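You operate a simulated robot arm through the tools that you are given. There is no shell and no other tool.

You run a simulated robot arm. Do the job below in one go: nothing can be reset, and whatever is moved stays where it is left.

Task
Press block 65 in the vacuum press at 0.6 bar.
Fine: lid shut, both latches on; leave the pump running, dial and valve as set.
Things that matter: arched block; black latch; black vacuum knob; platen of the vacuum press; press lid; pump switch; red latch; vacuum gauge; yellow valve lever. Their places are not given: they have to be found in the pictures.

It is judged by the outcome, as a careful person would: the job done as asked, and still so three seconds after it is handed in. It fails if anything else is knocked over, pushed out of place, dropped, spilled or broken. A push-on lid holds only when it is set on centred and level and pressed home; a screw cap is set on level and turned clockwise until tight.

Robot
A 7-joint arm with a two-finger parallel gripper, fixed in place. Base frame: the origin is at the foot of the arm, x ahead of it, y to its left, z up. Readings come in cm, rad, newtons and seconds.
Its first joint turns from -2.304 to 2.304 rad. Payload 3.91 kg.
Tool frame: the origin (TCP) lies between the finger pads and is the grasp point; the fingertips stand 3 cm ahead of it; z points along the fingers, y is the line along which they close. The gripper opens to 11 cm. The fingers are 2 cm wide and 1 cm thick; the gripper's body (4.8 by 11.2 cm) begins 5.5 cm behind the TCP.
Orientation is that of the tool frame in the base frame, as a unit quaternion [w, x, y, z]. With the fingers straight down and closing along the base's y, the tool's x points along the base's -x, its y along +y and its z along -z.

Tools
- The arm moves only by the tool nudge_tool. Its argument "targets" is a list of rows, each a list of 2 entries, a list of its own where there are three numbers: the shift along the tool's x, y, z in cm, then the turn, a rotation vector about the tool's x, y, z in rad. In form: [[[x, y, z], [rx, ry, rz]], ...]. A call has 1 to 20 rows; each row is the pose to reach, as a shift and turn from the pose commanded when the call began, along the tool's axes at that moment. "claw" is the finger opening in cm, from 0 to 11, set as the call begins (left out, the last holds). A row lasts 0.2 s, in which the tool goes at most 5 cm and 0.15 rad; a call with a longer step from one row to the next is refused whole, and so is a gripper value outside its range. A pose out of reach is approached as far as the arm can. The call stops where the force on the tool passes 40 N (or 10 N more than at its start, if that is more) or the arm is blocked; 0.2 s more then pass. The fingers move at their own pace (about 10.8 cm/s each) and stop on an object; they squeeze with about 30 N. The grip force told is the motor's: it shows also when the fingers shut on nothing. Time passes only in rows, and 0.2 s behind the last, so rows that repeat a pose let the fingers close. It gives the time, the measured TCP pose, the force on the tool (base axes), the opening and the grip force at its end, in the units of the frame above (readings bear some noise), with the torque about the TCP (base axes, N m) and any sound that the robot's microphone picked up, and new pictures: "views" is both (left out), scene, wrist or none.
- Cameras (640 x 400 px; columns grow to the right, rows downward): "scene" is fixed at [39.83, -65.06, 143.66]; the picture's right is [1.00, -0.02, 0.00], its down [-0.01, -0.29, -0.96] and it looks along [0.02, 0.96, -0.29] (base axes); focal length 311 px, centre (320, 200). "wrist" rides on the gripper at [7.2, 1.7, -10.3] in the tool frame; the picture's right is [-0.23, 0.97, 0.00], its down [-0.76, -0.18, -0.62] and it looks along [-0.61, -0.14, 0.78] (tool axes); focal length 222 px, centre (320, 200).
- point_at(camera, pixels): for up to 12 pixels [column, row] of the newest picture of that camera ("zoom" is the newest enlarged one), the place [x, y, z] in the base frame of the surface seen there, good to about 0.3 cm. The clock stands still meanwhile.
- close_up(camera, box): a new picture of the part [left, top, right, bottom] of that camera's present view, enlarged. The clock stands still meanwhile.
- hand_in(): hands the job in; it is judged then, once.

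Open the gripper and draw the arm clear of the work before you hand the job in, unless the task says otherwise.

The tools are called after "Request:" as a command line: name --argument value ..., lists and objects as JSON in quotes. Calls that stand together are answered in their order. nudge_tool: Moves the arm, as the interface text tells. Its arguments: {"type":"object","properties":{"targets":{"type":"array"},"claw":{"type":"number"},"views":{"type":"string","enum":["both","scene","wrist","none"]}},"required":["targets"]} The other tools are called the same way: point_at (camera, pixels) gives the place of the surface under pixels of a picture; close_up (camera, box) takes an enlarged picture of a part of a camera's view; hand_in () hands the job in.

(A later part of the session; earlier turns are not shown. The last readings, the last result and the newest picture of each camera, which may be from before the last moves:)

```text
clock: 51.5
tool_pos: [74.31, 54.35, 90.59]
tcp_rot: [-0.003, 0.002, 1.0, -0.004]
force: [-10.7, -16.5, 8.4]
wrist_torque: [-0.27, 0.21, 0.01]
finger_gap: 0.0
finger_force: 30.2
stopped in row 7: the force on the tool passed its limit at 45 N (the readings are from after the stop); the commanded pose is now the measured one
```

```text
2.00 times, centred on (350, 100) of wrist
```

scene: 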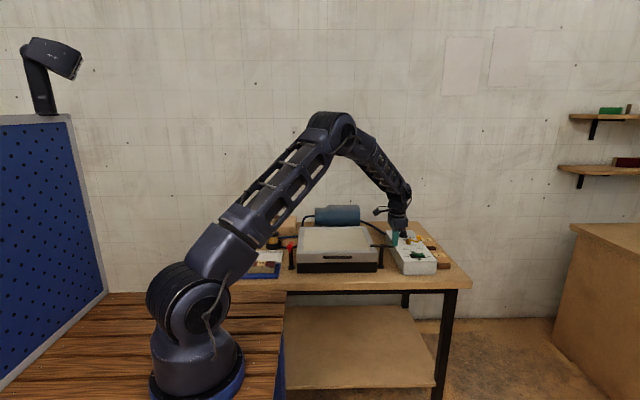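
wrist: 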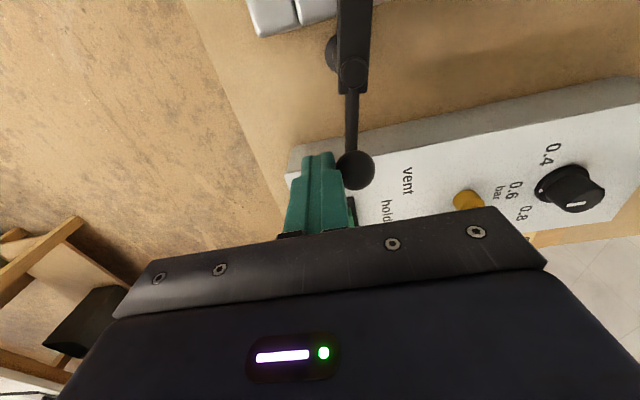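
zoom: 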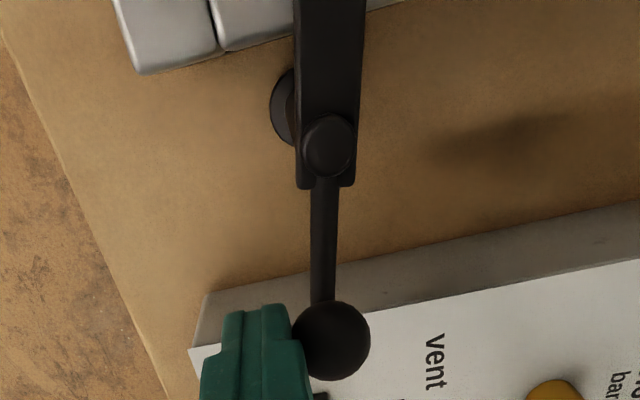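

The latch met its stop: the push stopped at 45 N with the hook over the lid. I'll back the pusher away and check its angle.

Request:
nudge_tool --targets '[[[0, -1.5, 0], [0, 0, 0]], [[0, -3, 0], [0, 0, 0]], [[0, -3, -4], [0, 0, 0]], [[0, -3, -8], [0, 0, 0]], [[3, -3, -12], [0, 0, 0]], [[6, -3, -14], [0, 0, 0]]]' --claw 0

Request:
close_up --camera "wrist" --box '[220, 20, 540, 220]'

```text
clock: 52.9
tool_pos: [68.4, 51.77, 104.52]
tcp_rot: [-0.003, 0.001, 1.0, -0.004]
force: [0.9, 0.2, -1.2]
wrist_torque: [0.03, 0.04, 0.0]
finger_gap: 0.0
finger_force: 29.6
```

scene: 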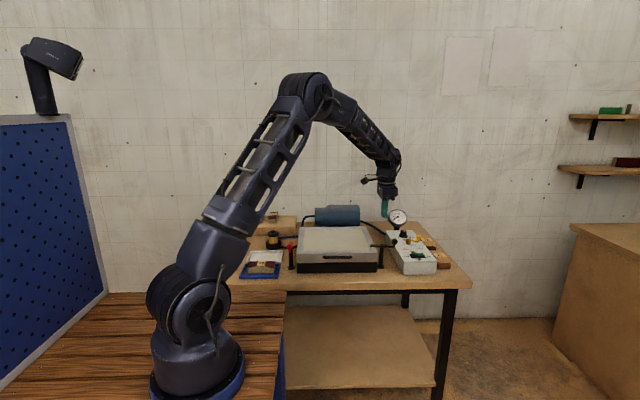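
wrist: 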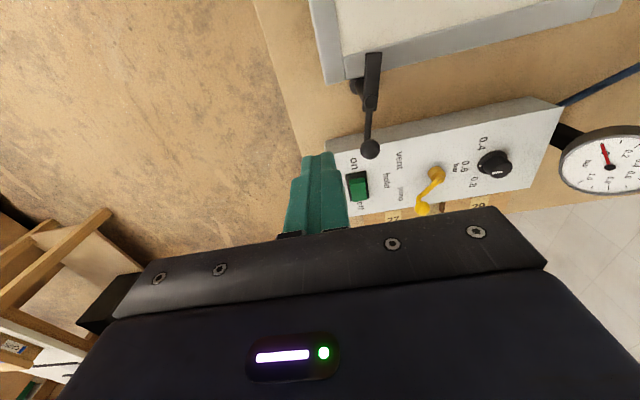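

```text
2.00 times, centred on (380, 120) of wrist
```

zoom: 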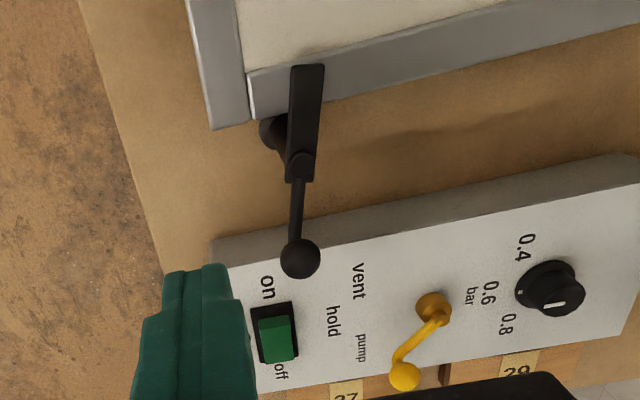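

The black hook lies over the lid rim. Now I'll measure the latch angle and the lever's angle more exactly.

Request:
point_at --camera "zoom" --pixels '[[302, 163], [308, 72], [300, 255], [432, 305], [438, 320], [425, 335], [412, 350], [402, 362], [405, 378], [358, 280], [333, 320], [361, 348]]'

Request:
close_up --camera "wrist" --box '[330, 140, 530, 220]'

```text
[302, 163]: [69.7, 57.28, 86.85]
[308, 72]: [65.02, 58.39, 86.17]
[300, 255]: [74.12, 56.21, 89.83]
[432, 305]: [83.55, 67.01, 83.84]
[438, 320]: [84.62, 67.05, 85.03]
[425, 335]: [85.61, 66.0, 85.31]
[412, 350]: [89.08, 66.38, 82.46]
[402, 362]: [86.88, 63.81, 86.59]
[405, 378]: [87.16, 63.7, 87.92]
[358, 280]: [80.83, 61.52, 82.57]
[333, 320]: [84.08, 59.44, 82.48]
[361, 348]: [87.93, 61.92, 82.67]
```

```text
3.20 times, centred on (430, 180) of wrist
```

zoom: 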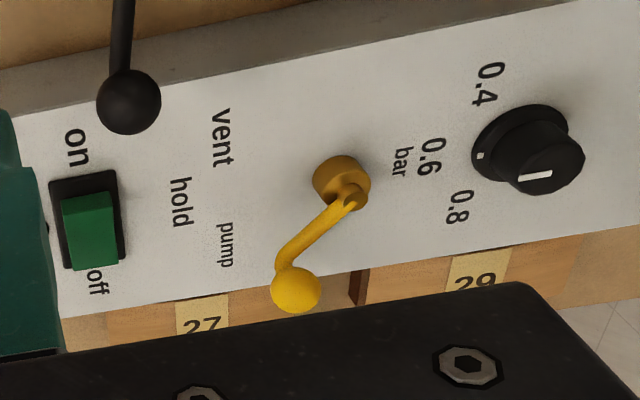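

The dial points at 0.6 and the lever lies about 44° round, towards "pump". The black latch reads about 13° short of square, so I'll come back to the near side of the ball and push squarely, to see whether that is its stop.

Request:
nudge_tool --targets '[[[-2.7, 0.3, 0], [0, 0, 0]], [[-5.5, 0.6, 1], [0, 0, 0]], [[-5.5, 0.6, 5], [0, 0, 0]], [[-5.5, 0.6, 9], [0, 0, 0]], [[-5.5, 0.6, 12], [0, 0, 0]], [[-5.5, 0.6, 13.9], [0, 0, 0]], [[-5.5, 0.6, 13.9], [0, 0, 0]]]' --claw 0

Request:
close_up --camera "wrist" --box '[220, 0, 480, 200]'

```text
clock: 54.5
tool_pos: [73.84, 52.15, 90.67]
tcp_rot: [-0.002, 0.0, 1.0, -0.004]
force: [-0.4, 0.3, -0.2]
wrist_torque: [0.01, 0.03, -0.03]
finger_gap: 0.0
finger_force: 30.7
```

scene: 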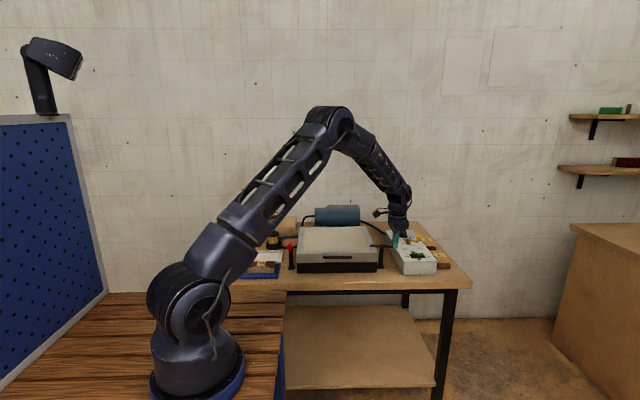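
wrist: 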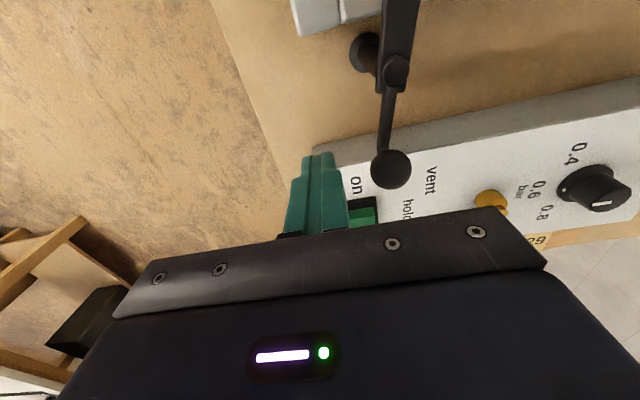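

```text
2.00 times, centred on (350, 100) of wrist
```

zoom: 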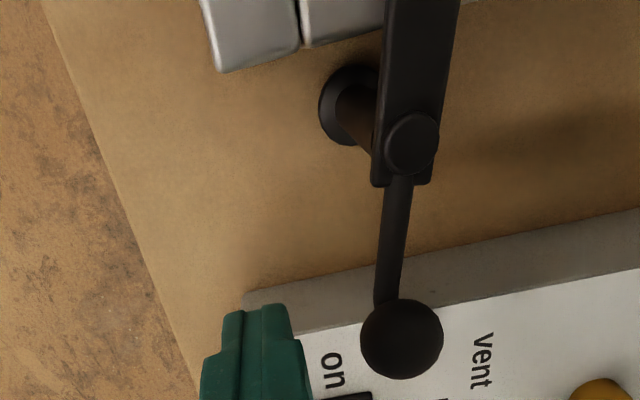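

Now a square push along +y onto the ball in small steps, until the force stops it.

Request:
nudge_tool --targets '[[[0, 0.8, 0], [0, 0, 0]], [[0, 1.4, 0], [0, 0, 0]], [[-0.05, 1.7, 0], [0, 0, 0]], [[-0.1, 1.9, 0], [0, 0, 0]], [[-0.15, 2.1, 0], [0, 0, 0]], [[-0.2, 2.3, 0], [0, 0, 0]], [[-0.25, 2.5, 0], [0, 0, 0]], [[-0.3, 2.7, 0], [0, 0, 0]], [[-0.3, 2.9, 0], [0, 0, 0]], [[-0.3, 3.1, 0], [0, 0, 0]]]' --claw 0

Request:
close_up --camera "wrist" --box '[220, 0, 480, 200]'

```text
clock: 56.3
tool_pos: [74.08, 54.54, 90.44]
tcp_rot: [-0.004, 0.001, 1.0, -0.006]
force: [-10.9, -17.7, 9.6]
wrist_torque: [-0.26, 0.16, -0.06]
finger_gap: 0.0
finger_force: 30.3
stopped in row 8: the force on the tool passed its limit at 44 N (the readings are from after the stop); the commanded pose is now the measured one
```

scene: 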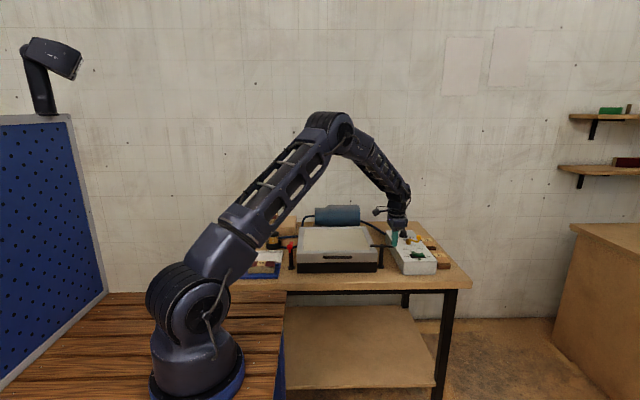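
wrist: 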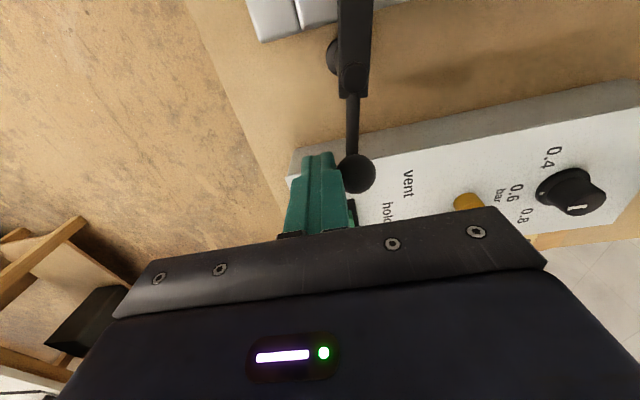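

```text
2.00 times, centred on (350, 100) of wrist
```

zoom: 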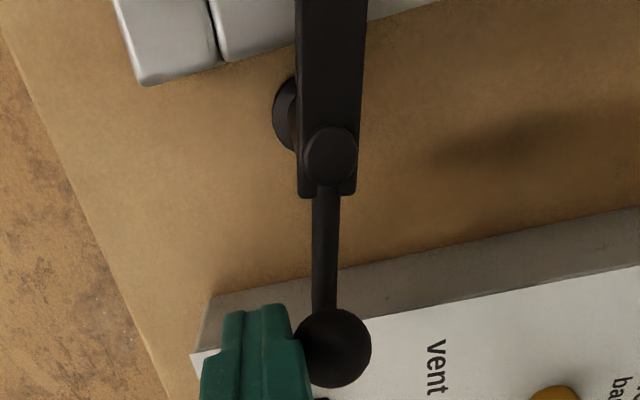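

It stopped at the same place with 44 N, so that looks like the latch's own stop. I'll measure the lever line here.

Request:
point_at --camera "zoom" --pixels '[[330, 155], [297, 60], [366, 60], [298, 180], [356, 180], [297, 20], [368, 20], [313, 230], [340, 230], [325, 265], [335, 345], [145, 75]]'

```text
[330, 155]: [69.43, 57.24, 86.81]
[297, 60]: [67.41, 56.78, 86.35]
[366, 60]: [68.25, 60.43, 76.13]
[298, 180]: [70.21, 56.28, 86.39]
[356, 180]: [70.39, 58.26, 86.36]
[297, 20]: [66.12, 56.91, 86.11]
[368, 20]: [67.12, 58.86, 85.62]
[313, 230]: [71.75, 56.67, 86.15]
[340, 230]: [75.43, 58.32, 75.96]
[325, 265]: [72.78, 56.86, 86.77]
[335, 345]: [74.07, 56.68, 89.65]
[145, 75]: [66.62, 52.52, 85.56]
```

Under load the lever is about 8° from square. I'll back off and measure again, unloaded.

Request:
nudge_tool --targets '[[[0, -1.5, 0], [0, 0, 0]], [[0, -3, 0], [0, 0, 0]], [[0, -3, -4], [0, 0, 0]], [[2, -3, -8], [0, 0, 0]], [[5, -1, -11], [0, 0, 0]]]' --claw 0

Request:
close_up --camera "wrist" --box '[280, 0, 480, 180]'

```text
clock: 57.5
tool_pos: [69.24, 53.74, 101.38]
tcp_rot: [-0.004, 0.002, 1.0, -0.006]
force: [0.5, -0.6, -1.0]
wrist_torque: [0.0, 0.06, 0.04]
finger_gap: 0.0
finger_force: 30.3
```

scene: 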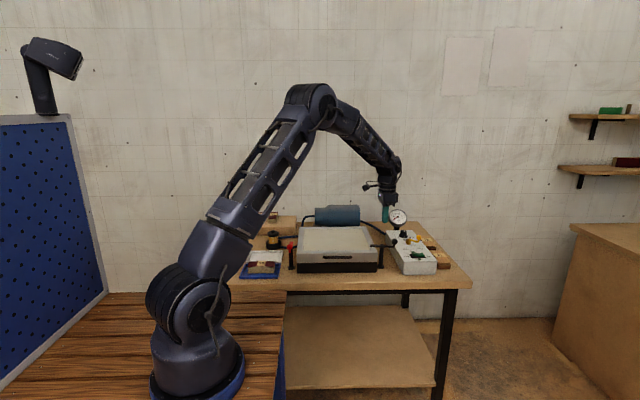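
wrist: 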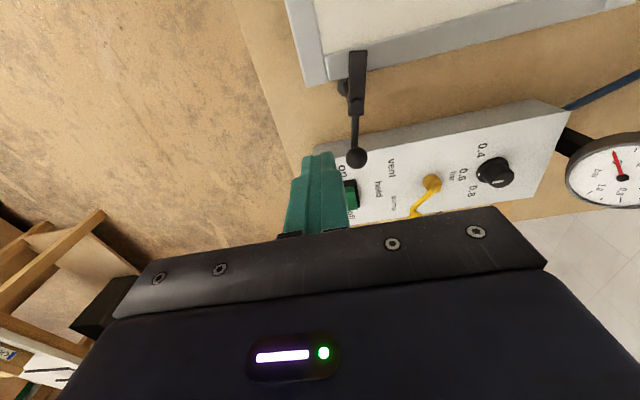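

```text
2.22 times, centred on (380, 90) of wrist
```

zoom: 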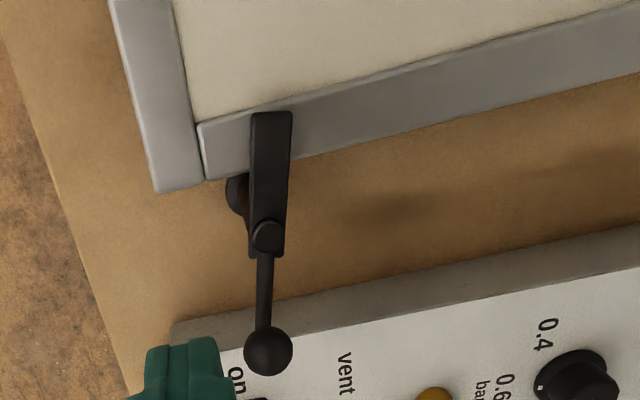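

Request:
point_at --camera "zoom" --pixels '[[268, 237], [256, 120], [286, 120], [254, 150], [286, 150], [251, 200], [285, 200], [252, 250], [284, 250], [264, 290], [268, 345], [271, 116]]'

```text
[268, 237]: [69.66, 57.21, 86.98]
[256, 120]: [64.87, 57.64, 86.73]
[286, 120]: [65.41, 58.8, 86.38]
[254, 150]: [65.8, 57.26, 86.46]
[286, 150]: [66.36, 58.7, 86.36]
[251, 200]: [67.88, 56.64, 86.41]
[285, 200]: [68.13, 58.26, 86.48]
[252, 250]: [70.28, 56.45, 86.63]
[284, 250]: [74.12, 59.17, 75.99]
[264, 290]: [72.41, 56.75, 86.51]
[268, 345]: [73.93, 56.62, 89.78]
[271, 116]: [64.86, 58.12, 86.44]
```

The black latch is at its end stop, about 78° round, with the hook over the rim. Now I'll cross over to the red latch, keeping high above the lid.

Request:
nudge_tool --targets '[[[2, -0.1, -1], [0, 0, 0]], [[5.5, -0.3, -1], [0, 0, 0]], [[9.5, -0.5, -1], [0, 0, 0]], [[13.5, -0.7, -1], [0, 0, 0]], [[17.5, -0.9, -1], [0, 0, 0]], [[21.5, -1.1, -1], [0, 0, 0]], [[25.5, -1.3, -1], [0, 0, 0]], [[29.5, -1.5, -1], [0, 0, 0]], [[33, -1.6, -1], [0, 0, 0]], [[35.2, -1.6, -1], [0, 0, 0]], [[35.2, -1.6, -1], [0, 0, 0]]]' --claw 0

Request:
close_up --camera "wrist" --box '[240, 40, 480, 220]'

```text
clock: 59.9
tool_pos: [34.02, 52.19, 102.83]
tcp_rot: [-0.004, 0.001, 1.0, -0.005]
force: [-0.5, 0.5, -1.1]
wrist_torque: [0.01, 0.01, 0.01]
finger_gap: 0.01
finger_force: 29.7
```

scene: 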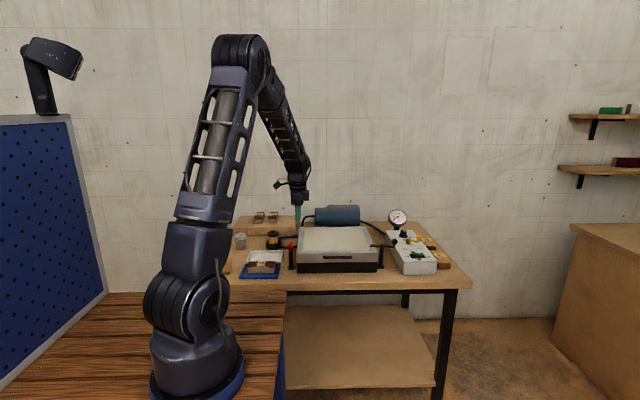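
wrist: 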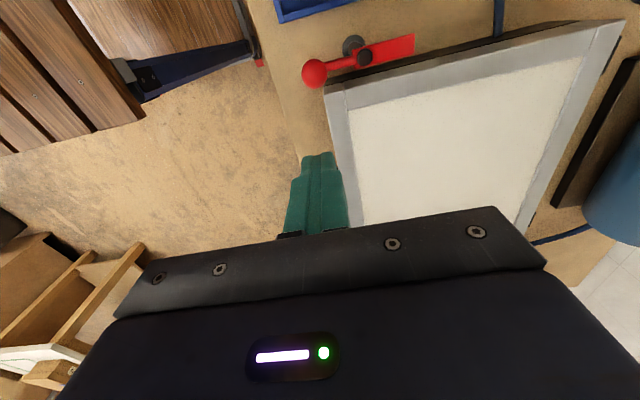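

```text
2.22 times, centred on (360, 130) of wrist
```

zoom: 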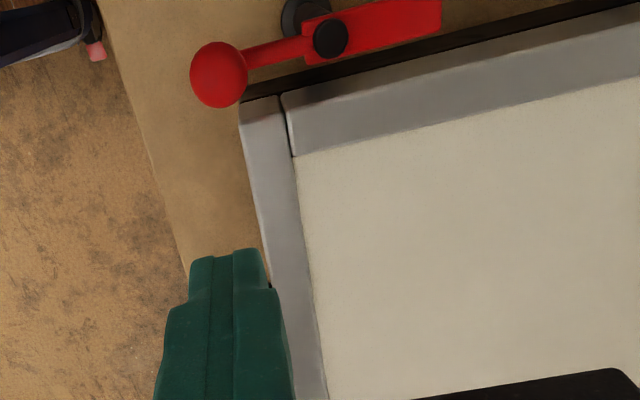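

The red latch's ball is at (218,75) in the enlarged picture and its pivot at (330,38). I'll measure them before lowering.

Request:
point_at --camera "zoom" --pixels '[[218, 72], [195, 75], [244, 75], [330, 38], [438, 15], [360, 30], [280, 52], [245, 105]]'

```text
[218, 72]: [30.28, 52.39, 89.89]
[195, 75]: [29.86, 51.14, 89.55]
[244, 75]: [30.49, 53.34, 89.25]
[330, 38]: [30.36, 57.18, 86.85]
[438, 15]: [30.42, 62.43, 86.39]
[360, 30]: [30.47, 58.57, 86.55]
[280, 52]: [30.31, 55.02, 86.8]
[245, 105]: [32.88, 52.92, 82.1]
```

Red ball centre is about (30.3, 52.2, 88.7), pivot (30.4, 57.2). I'll lower the closed fingers to its right side and push it left halfway.

Request:
nudge_tool --targets '[[[0, 0, 4], [0, 0, 0]], [[0, 0, 8], [0, 0, 0]], [[0, 0, 11], [0, 0, 0]], [[0, 0, 12.2], [0, 0, 0]], [[0.7, 0, 12.2], [0, 0, 0]], [[1.35, 0, 12.2], [0, 0, 0]], [[2, -0.2, 12.2], [0, 0, 0]], [[2.6, -0.4, 12.2], [0, 0, 0]], [[3.3, -0.5, 12.2], [0, 0, 0]], [[3.95, -0.55, 12.2], [0, 0, 0]], [[4.6, -0.48, 12.2], [0, 0, 0]], [[5.3, -0.35, 12.2], [0, 0, 0]]]' --claw 0

Request:
close_up --camera "scene" --box '[230, 215, 320, 280]'

Request:
close_up --camera "wrist" --box '[220, 0, 480, 200]'

```text
clock: 62.5
tool_pos: [28.74, 51.76, 90.56]
tcp_rot: [-0.004, 0.0, 1.0, -0.005]
force: [-0.4, 0.3, 0.9]
wrist_torque: [-0.01, -0.02, 0.01]
finger_gap: 0.0
finger_force: 30.0
```

scene: 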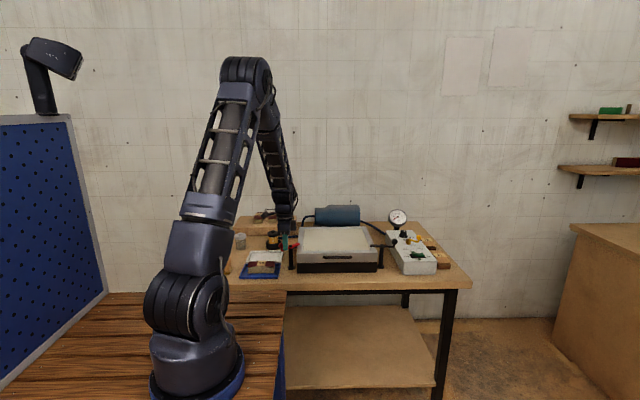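
wrist: 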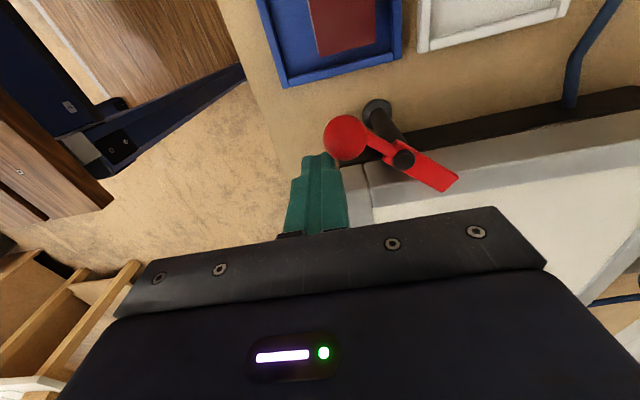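

```text
6.15 times, centred on (275, 248) of scene
```

zoom: 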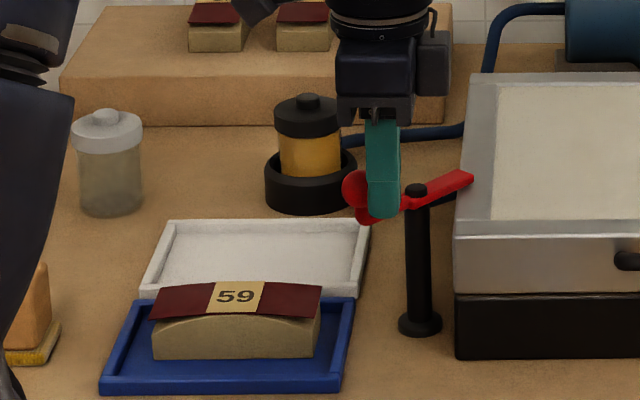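

```text
2.00 times, centred on (350, 100) of wrist
```

zoom: 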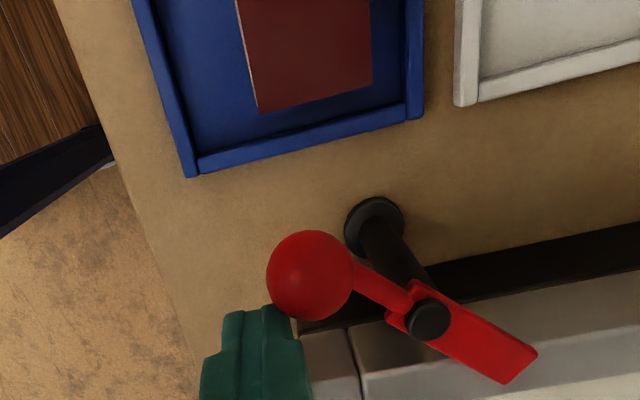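

The red latch turns well, now at about 45°. I'll push on around to its stop.

Request:
nudge_tool --targets '[[[0.7, 0.33, 0], [0, 0, 0]], [[1.4, 0.7, 0], [0, 0, 0]], [[2, 1.22, 0], [0, 0, 0]], [[2.55, 1.75, 0], [0, 0, 0]], [[2.95, 2.4, 0], [0, 0, 0]], [[3.3, 3.0, 0], [0, 0, 0]], [[3.4, 3.3, 0], [0, 0, 0]], [[3.45, 3.6, 0], [0, 0, 0]]]' --claw 0

Request:
close_up --camera "wrist" --box '[220, 0, 480, 200]'

```text
clock: 64.0
tool_pos: [25.53, 54.48, 90.62]
tcp_rot: [-0.002, 0.002, 1.0, -0.011]
force: [2.5, -18.6, 12.2]
wrist_torque: [-0.28, 0.03, 0.05]
finger_gap: 0.0
finger_force: 30.1
stopped in row 7: the force on the tool passed its limit at 45 N (the readings are from after the stop); the commanded pose is now the measured one
```

scene: 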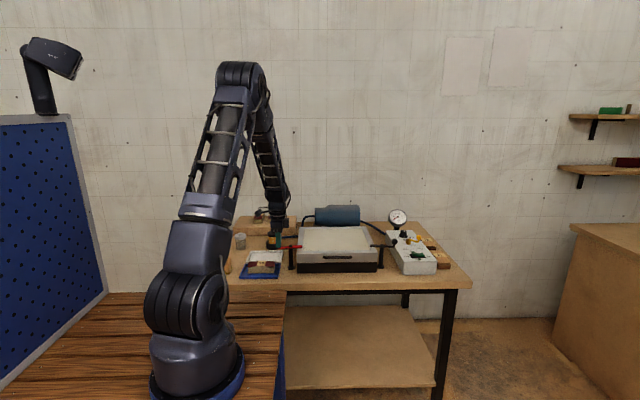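
wrist: 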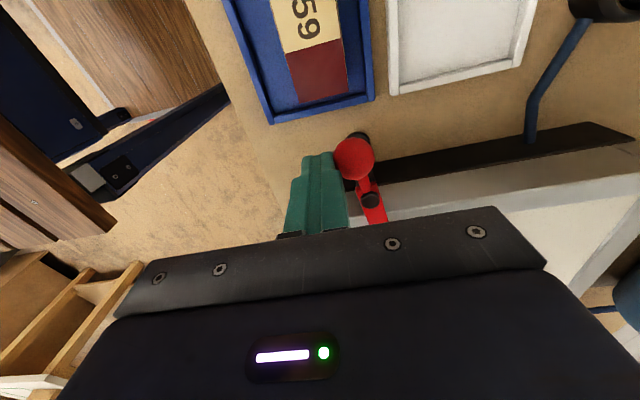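

```text
2.00 times, centred on (350, 100) of wrist
```

zoom: 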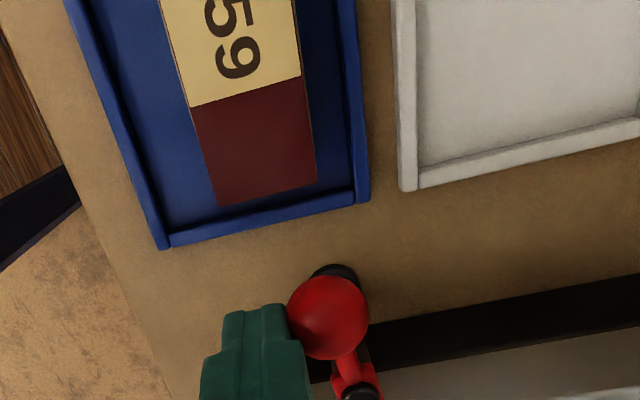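

It stopped at the mirror image of the black latch's stop (45 N), so both are at their end stops. I'll back away and look at both.

Request:
nudge_tool --targets '[[[0, -1.5, 0], [0, 0, 0]], [[0, -3, 0], [0, 0, 0]], [[0, -3, -4], [0, 0, 0]], [[0, -3, -8], [0, 0, 0]], [[0, -3, -12], [0, 0, 0]]]' --claw 0

Request:
close_up --camera "scene" --box '[270, 205, 410, 285]'

Request:
close_up --camera "wrist" --box '[280, 60, 480, 220]'

```text
clock: 65.2
tool_pos: [25.7, 51.74, 102.23]
tcp_rot: [-0.004, 0.002, 1.0, -0.009]
force: [-0.2, 1.0, 0.2]
wrist_torque: [-0.04, 0.02, 0.06]
finger_gap: 0.02
finger_force: 30.0
```

scene: 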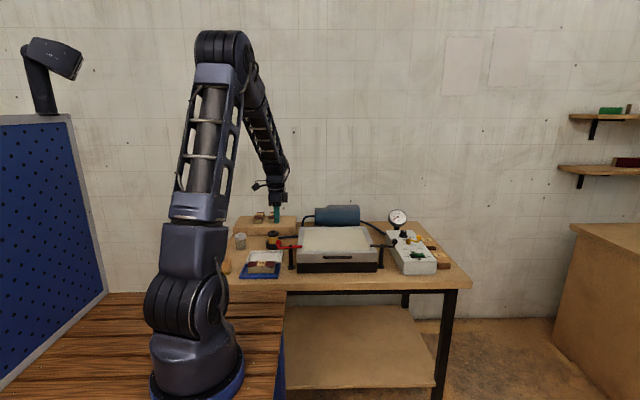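
wrist: 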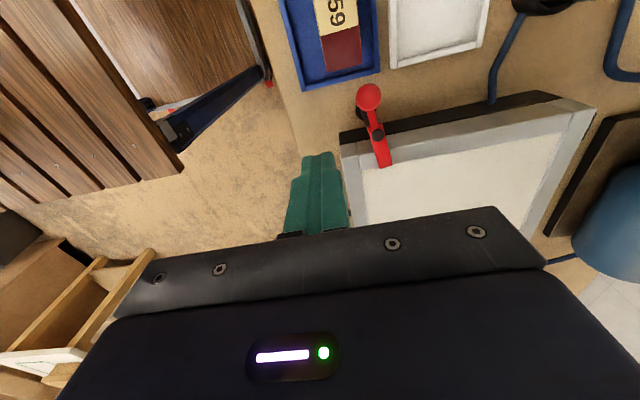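

```text
4.57 times, centred on (340, 245) of scene
```

zoom: 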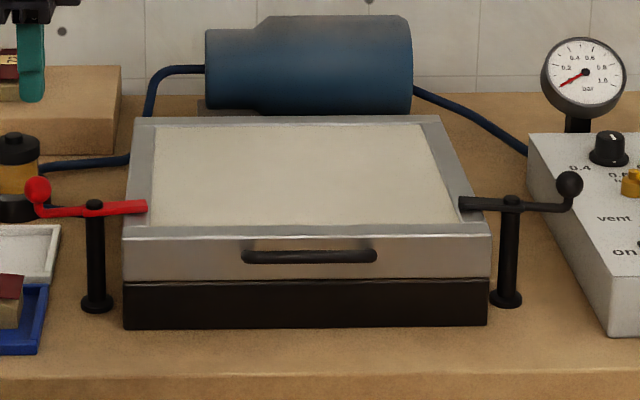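

```text
2.50 times, centred on (380, 140) of wrist
```

zoom: 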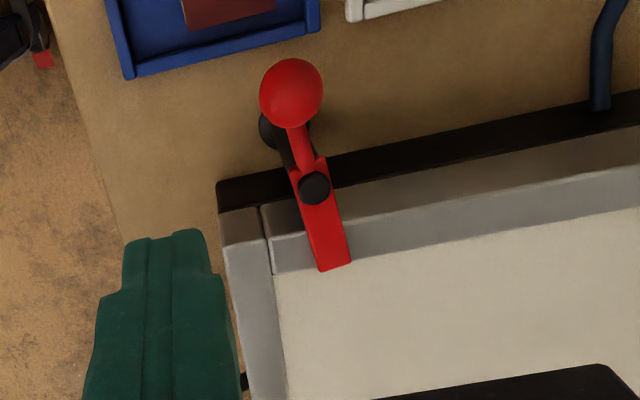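

Both hooks lie over the lid rim. I'll check the red latch's angle against the black one.

Request:
point_at --camera "zoom" --pixels '[[314, 188], [318, 265], [348, 262], [302, 215], [334, 200], [300, 140], [291, 92], [335, 268]]'

```text
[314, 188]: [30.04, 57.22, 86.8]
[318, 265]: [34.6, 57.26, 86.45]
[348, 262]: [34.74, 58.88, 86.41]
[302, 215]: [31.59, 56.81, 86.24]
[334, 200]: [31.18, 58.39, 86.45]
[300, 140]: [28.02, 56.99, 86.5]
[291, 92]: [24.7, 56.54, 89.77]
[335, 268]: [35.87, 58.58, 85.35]
```

Both latches stand at matching end-stop angles, so the press is closed and latched. Next is the pump switch. I'll cross high over the lid to the control box, tilting the tool 30° forward for reach.

Request:
nudge_tool --targets '[[[-2, -0.1, -1], [-0.03, 0, 0]], [[-5.5, -0.4, -1.5], [-0.06, 0, 0]], [[-9.5, -0.7, -2], [-0.1, 0, 0]], [[-13.5, -1, -2], [-0.14, 0, 0]], [[-17.5, -1.3, -2], [-0.18, 0, 0]], [[-21.5, -1.6, -2], [-0.22, 0, 0]], [[-25.5, -1.9, -2], [-0.26, 0, 0]], [[-29.5, -2.2, -2], [-0.3, 0, 0]], [[-33.5, -2.5, -2], [-0.34, 0, 0]], [[-37.5, -2.8, -2], [-0.38, 0, 0]], [[-41.5, -3.1, -2], [-0.42, 0, 0]], [[-45.5, -3.3, -2], [-0.45, 0, 0]], [[-49.5, -3.5, -2], [-0.48, 0, 0]], [[-53.5, -3.7, -1], [-0.5, 0, 0]], [[-56, -3.7, 0], [-0.52, 0, 0]], [[-56.6, -3.7, 0], [-0.52, 0, 0]]]' --claw 0

Request:
close_up --camera "wrist" --box '[220, 40, 580, 230]'

```text
clock: 68.6
tool_pos: [82.24, 47.86, 102.38]
tcp_rot: [-0.002, 0.003, 0.969, 0.248]
force: [0.4, 0.2, 0.6]
wrist_torque: [0.01, -0.04, 0.02]
finger_gap: 0.02
finger_force: 29.7
```

scene: 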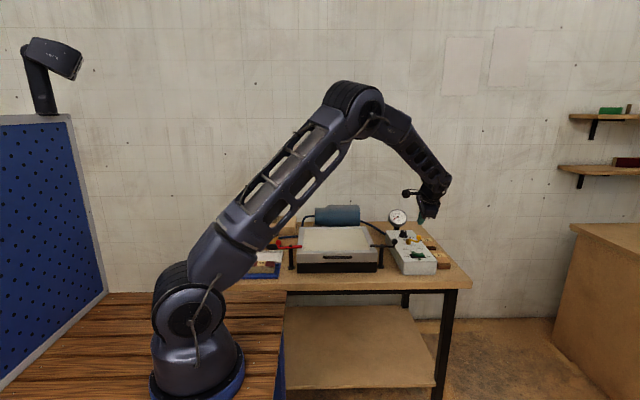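
wrist: 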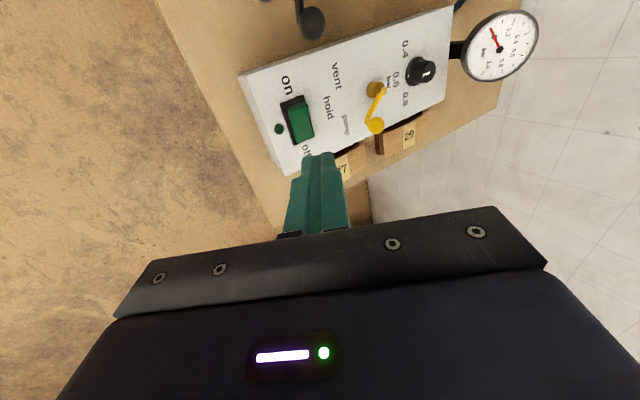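

```text
1.78 times, centred on (400, 135) of wrist
```

zoom: 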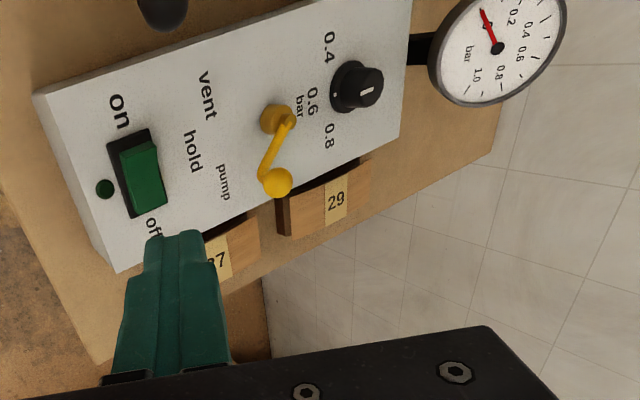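

This gives a clear view of the panel. I'll enlarge the controls and the gauge.

Request:
close_up --camera "wrist" --box '[340, 30, 460, 140]'

Request:
close_up --camera "wrist" --box '[250, 70, 350, 165]'

```text
3.64 times, centred on (400, 85) of wrist
```

zoom: 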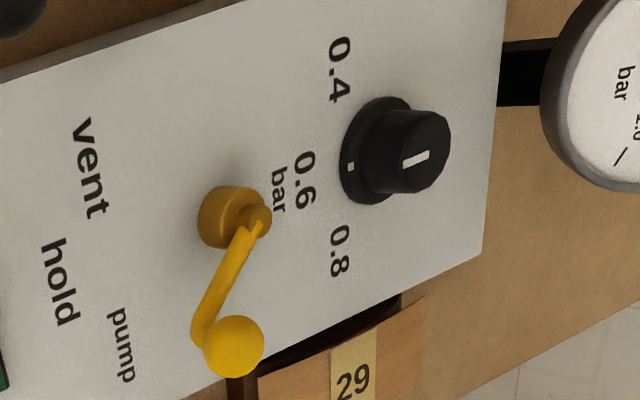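

```text
4.21 times, centred on (300, 118) of wrist
```

zoom: 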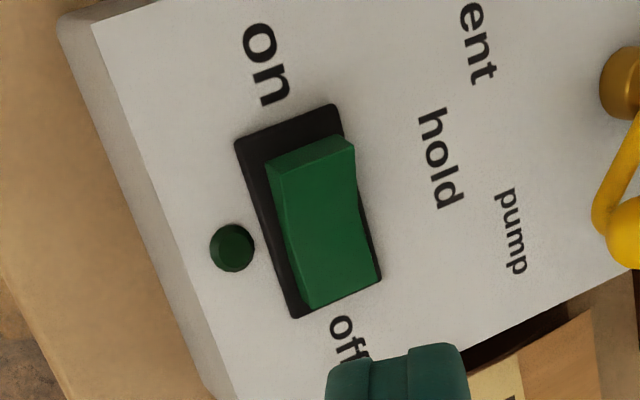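

The switch's raised end is on the "on" side and the lamp is dark, so the pump is off. I'll measure the rocker exactly.

Request:
point_at --camera "zoom" --pixels '[[272, 170], [350, 143], [312, 160], [320, 200], [330, 240], [345, 285], [305, 300], [375, 275], [240, 150], [335, 108], [300, 313], [232, 248]]'

```text
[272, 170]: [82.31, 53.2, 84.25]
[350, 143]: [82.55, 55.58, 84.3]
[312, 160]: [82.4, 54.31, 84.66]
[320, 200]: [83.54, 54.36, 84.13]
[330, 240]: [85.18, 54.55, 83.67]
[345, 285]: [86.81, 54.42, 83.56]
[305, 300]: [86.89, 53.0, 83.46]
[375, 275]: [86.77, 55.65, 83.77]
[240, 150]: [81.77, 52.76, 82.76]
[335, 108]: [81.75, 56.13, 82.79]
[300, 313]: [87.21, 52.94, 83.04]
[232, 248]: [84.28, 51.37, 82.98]
```

The rocker's raised end is at x 82.3, z 84.6, centred on y 54.35. I'll bring the fingertips to about 2.5 cm above it.

Request:
nudge_tool --targets '[[[-0.1, -0.2, 3.5], [0, 0, 0]], [[-0.2, -0.4, 7], [0, 0, 0]], [[-0.26, -0.65, 10.5], [0, 0, 0]], [[-0.26, -0.83, 12.7], [0, 0, 0]], [[-0.26, -0.83, 13.7], [0, 0, 0]], [[-0.26, -0.83, 13.7], [0, 0, 0]]]' --claw 0

Request:
close_up --camera "scene" --box '[380, 215, 450, 275]'

Request:
close_up --camera "wrist" --box '[220, 40, 460, 200]'

```text
clock: 70.0
tool_pos: [82.37, 53.68, 90.1]
tcp_rot: [-0.002, 0.003, 0.969, 0.247]
force: [-0.9, -0.6, 0.3]
wrist_torque: [0.0, 0.01, 0.0]
finger_gap: 0.0
finger_force: 30.1
```

scene: 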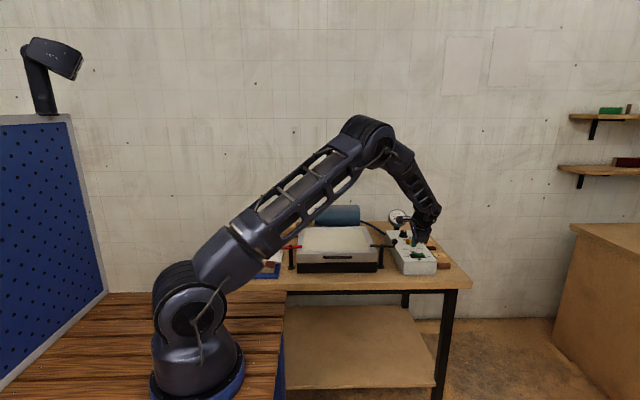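
wrist: 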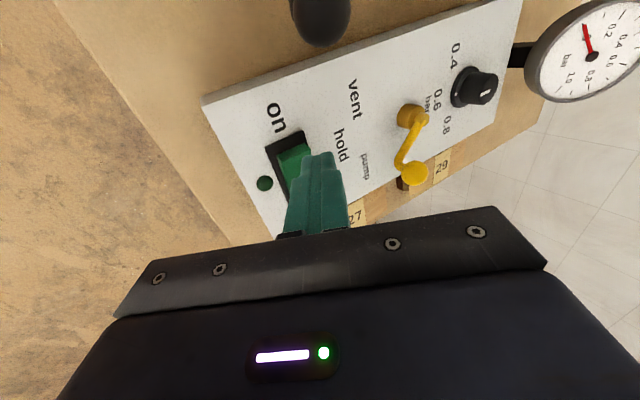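

```text
6.67 times, centred on (415, 245) of scene
```

zoom: 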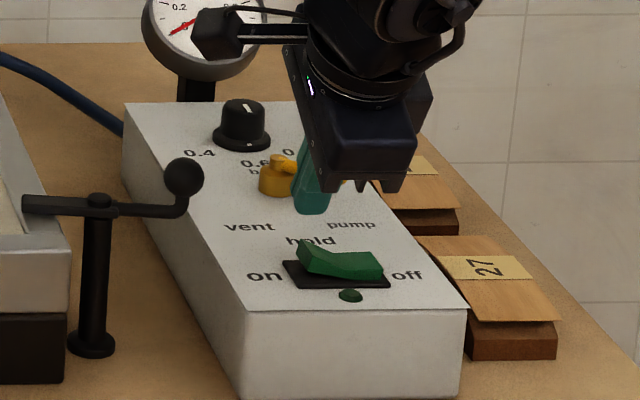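

```text
2.50 times, centred on (340, 120) of wrist
```

zoom: 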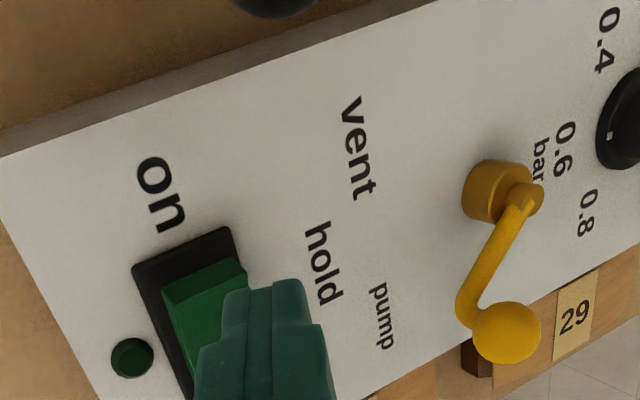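

The tip is right above the raised "on" end. I'll press straight down in small steps.

Request:
nudge_tool --targets '[[[0, -0.58, 1.05], [0, 0, 0]], [[0, -0.96, 1.75], [0, 0, 0]], [[0, -1.15, 2.1], [0, 0, 0]], [[0, -1.3, 2.37], [0, 0, 0]], [[0, -1.44, 2.63], [0, 0, 0]], [[0, -1.58, 2.89], [0, 0, 0]], [[0, -1.73, 3.16], [0, 0, 0]]]' --claw 0

Request:
close_up --camera "scene" --box '[380, 215, 450, 275]'

Request:
close_up --camera "wrist" --box '[220, 40, 460, 200]'

```text
clock: 71.7
tool_pos: [82.41, 53.72, 86.8]
tcp_rot: [0.0, 0.003, 0.968, 0.25]
force: [-8.3, -8.1, 15.3]
wrist_torque: [-0.16, 0.34, 0.07]
finger_gap: 0.0
finger_force: 30.1
heard: click
stopped in row 7: the force on the tool passed its limit at 42 N (the readings are from after the stop); the commanded pose is now the measured one
```

scene: 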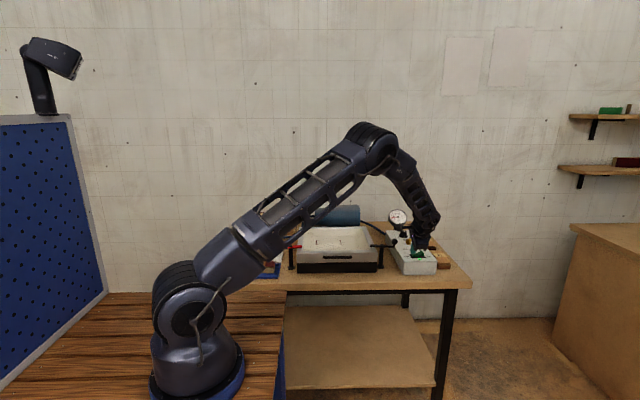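
wrist: 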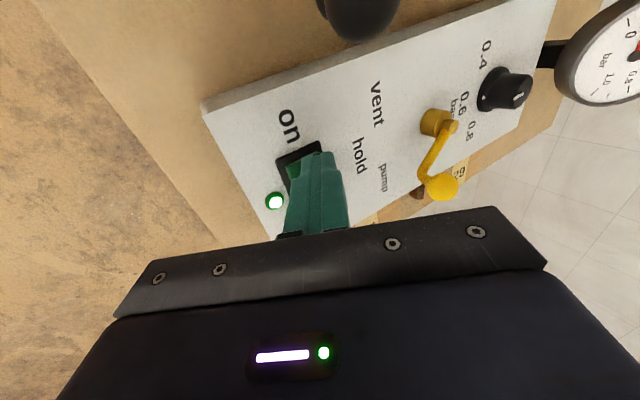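

```text
6.67 times, centred on (415, 245) of scene
```

zoom: 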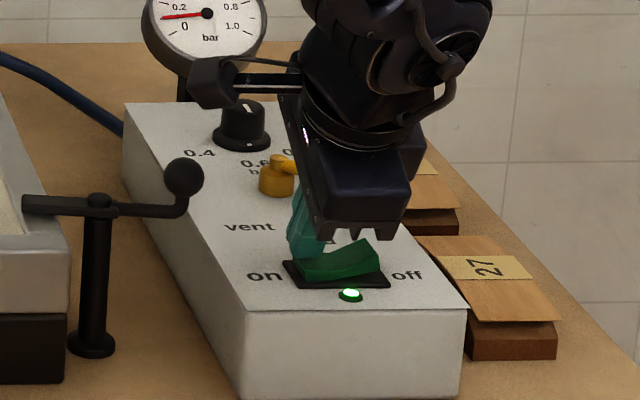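

```text
2.50 times, centred on (340, 120) of wrist
```

zoom: 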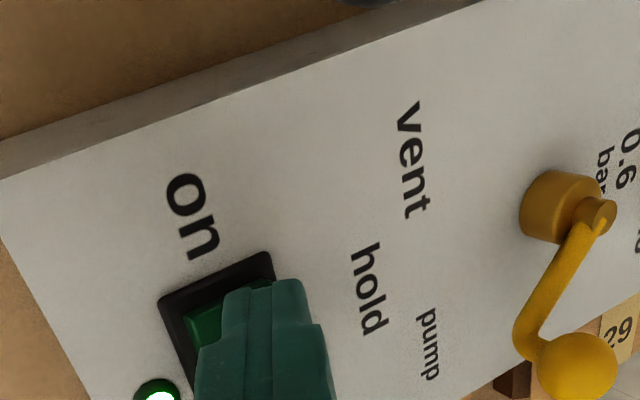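

A click, the lamp is lit, the gauge needle is rising and the lid's sheet is drawing down. I'll lift off the switch and draw back, then watch the gauge.

Request:
nudge_tool --targets '[[[0, 0.4, -0.8], [0, 0, 0]], [[0, 1.2, -2.4], [0, 0, 0]], [[0, 1.5, -5], [0, 0, 0]], [[0, 1.5, -9], [0, 0, 0]], [[0, 1.5, -13], [0, 0, 0]], [[0, 1.5, -16], [0, 0, 0]]]' --claw 0

Request:
close_up --camera "scene" --box '[365, 195, 455, 275]'

Request:
close_up --camera "scene" --box '[270, 195, 410, 285]'

```text
clock: 73.1
tool_pos: [82.34, 47.43, 101.45]
tcp_rot: [-0.002, 0.003, 0.968, 0.249]
force: [0.6, 0.1, -1.1]
wrist_torque: [0.0, 0.04, 0.02]
finger_gap: 0.01
finger_force: 29.9
```

scene: 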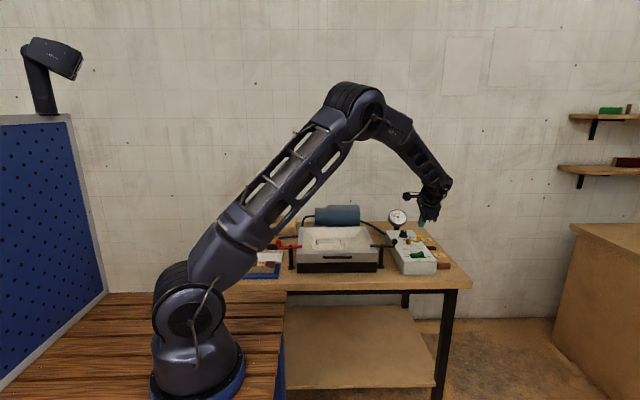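
wrist: 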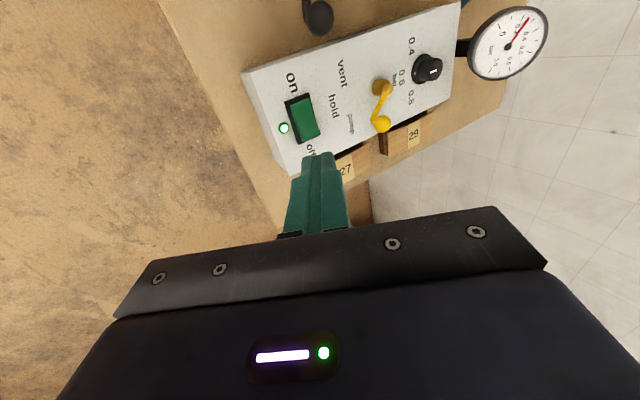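

```text
5.00 times, centred on (410, 235) of scene
```

zoom: 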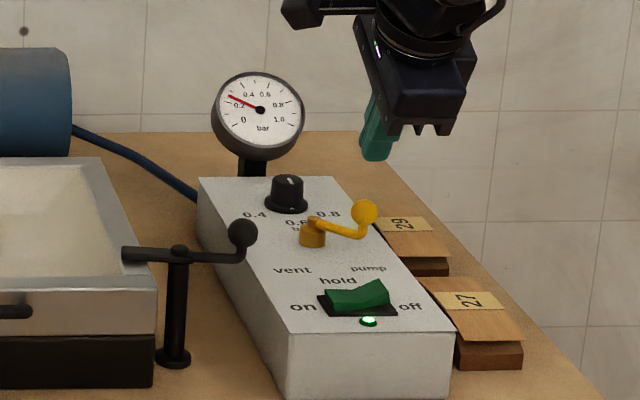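

```text
4.44 times, centred on (340, 240) of scene
```

zoom: 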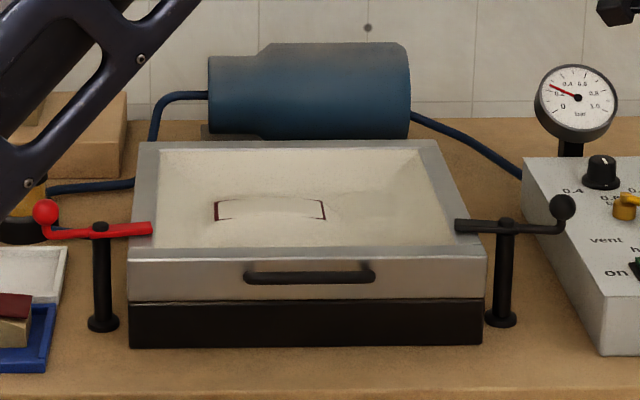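

The gauge is at about 0.27 bar and rising, and the sheet is wrapping over the block. I'll draw the arm further back, open the gripper and wait to see where it settles.

Request:
nudge_tool --targets '[[[1, 2, -3], [0, 0, 0]], [[3, 4, -6], [0, 0, 0]], [[5, 6, -9], [0, 0, 0]], [[7, 8, -12], [0, 0, 0]], [[7, 8, -12], [0, 0, 0]], [[7, 8, -12], [0, 0, 0]], [[7, 8, -12], [0, 0, 0]], [[7, 8, -12], [0, 0, 0]], [[7, 8, -12], [0, 0, 0]], [[7, 8, -12], [0, 0, 0]], [[7, 8, -12], [0, 0, 0]], [[7, 8, -12], [0, 0, 0]], [[7, 8, -12], [0, 0, 0]], [[7, 8, -12], [0, 0, 0]], [[7, 8, -12], [0, 0, 0]], [[7, 8, -12], [0, 0, 0]]]' --claw 6

Request:
close_up --camera "scene" --box '[365, 195, 455, 275]'

Request:
close_up --camera "scene" --box '[380, 200, 420, 230]'

```text
clock: 76.5
tool_pos: [75.62, 48.66, 115.62]
tcp_rot: [-0.001, 0.004, 0.968, 0.25]
force: [0.4, 0.5, -0.7]
wrist_torque: [-0.02, 0.01, 0.0]
finger_gap: 6.0
finger_force: 0.1
```

scene: 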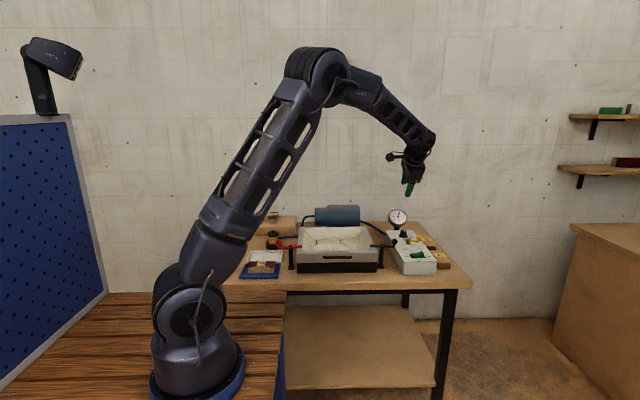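
wrist: 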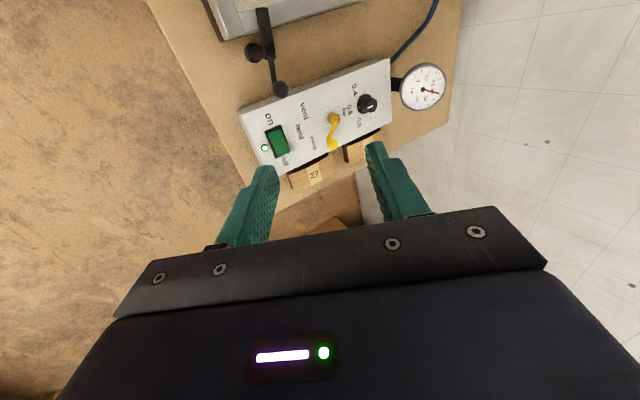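

```text
5.00 times, centred on (410, 235) of scene
```

zoom: 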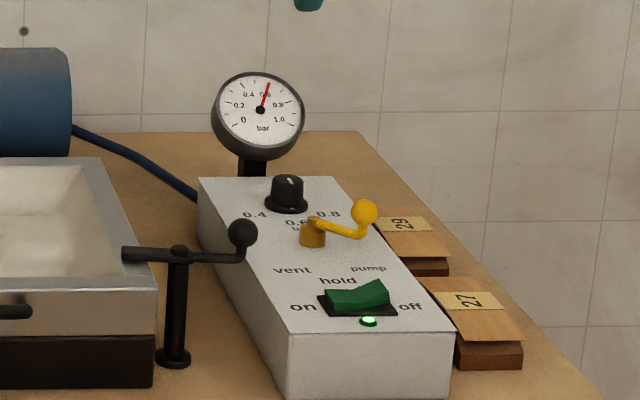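

```text
13.33 times, centred on (400, 215) of scene
```

zoom: 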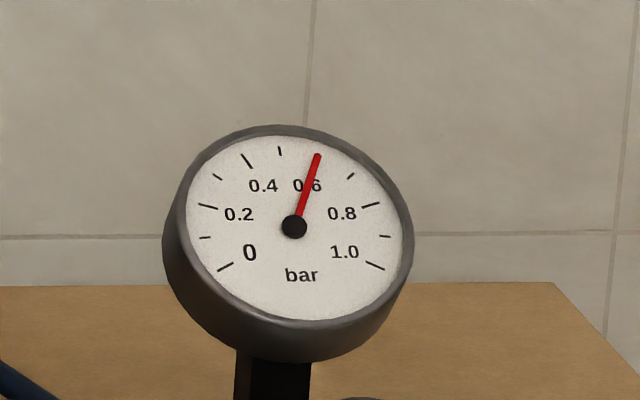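

The needle is on 0.6. I'll wait a few seconds more to make sure it holds there.

Request:
nudge_tool --targets '[[[0, 0, 0], [0, 0, 0]], [[0, 0, 0], [0, 0, 0]], [[0, 0, 0], [0, 0, 0]], [[0, 0, 0], [0, 0, 0]], [[0, 0, 0], [0, 0, 0]], [[0, 0, 0], [0, 0, 0]], [[0, 0, 0], [0, 0, 0]], [[0, 0, 0], [0, 0, 0]], [[0, 0, 0], [0, 0, 0]], [[0, 0, 0], [0, 0, 0]], [[0, 0, 0], [0, 0, 0]], [[0, 0, 0], [0, 0, 0]], [[0, 0, 0], [0, 0, 0]], [[0, 0, 0], [0, 0, 0]], [[0, 0, 0], [0, 0, 0]], [[0, 0, 0], [0, 0, 0]], [[0, 0, 0], [0, 0, 0]], [[0, 0, 0], [0, 0, 0]], [[0, 0, 0], [0, 0, 0]], [[0, 0, 0], [0, 0, 0]]]' --claw 6 --views "scene"

Request:
close_up --camera "scene" --box '[380, 200, 420, 230]'

Request:
close_up --camera "scene" --box '[230, 195, 410, 285]'

```text
clock: 80.7
tool_pos: [75.52, 48.67, 115.6]
tcp_rot: [-0.001, 0.003, 0.968, 0.25]
force: [0.1, 0.2, 0.3]
wrist_torque: [0.0, -0.02, -0.02]
finger_gap: 6.02
finger_force: 0.2
```

scene: 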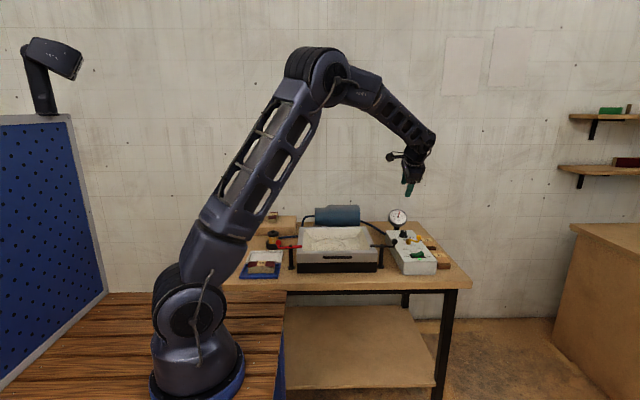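

```text
13.33 times, centred on (400, 215) of scene
```

zoom: 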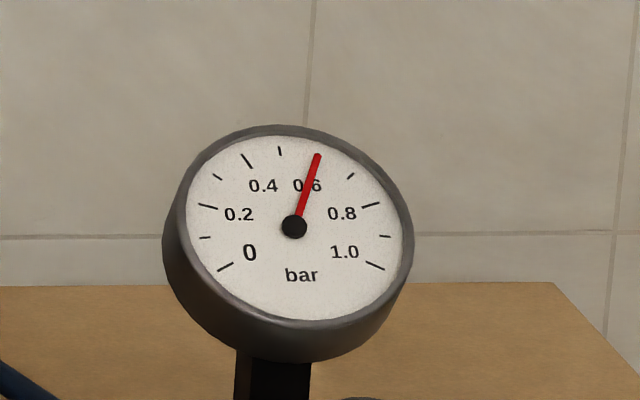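

```text
3.56 times, centred on (320, 240) of scene
```

zoom: 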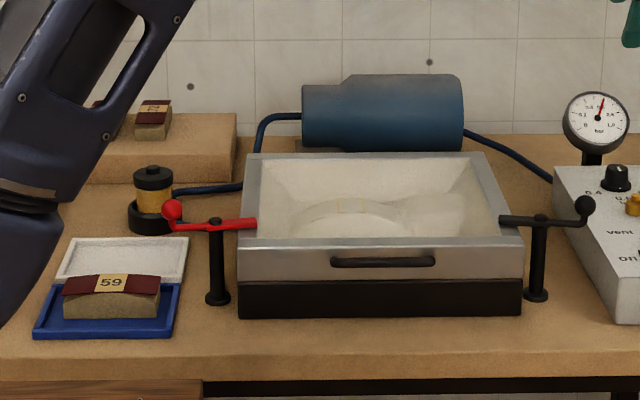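

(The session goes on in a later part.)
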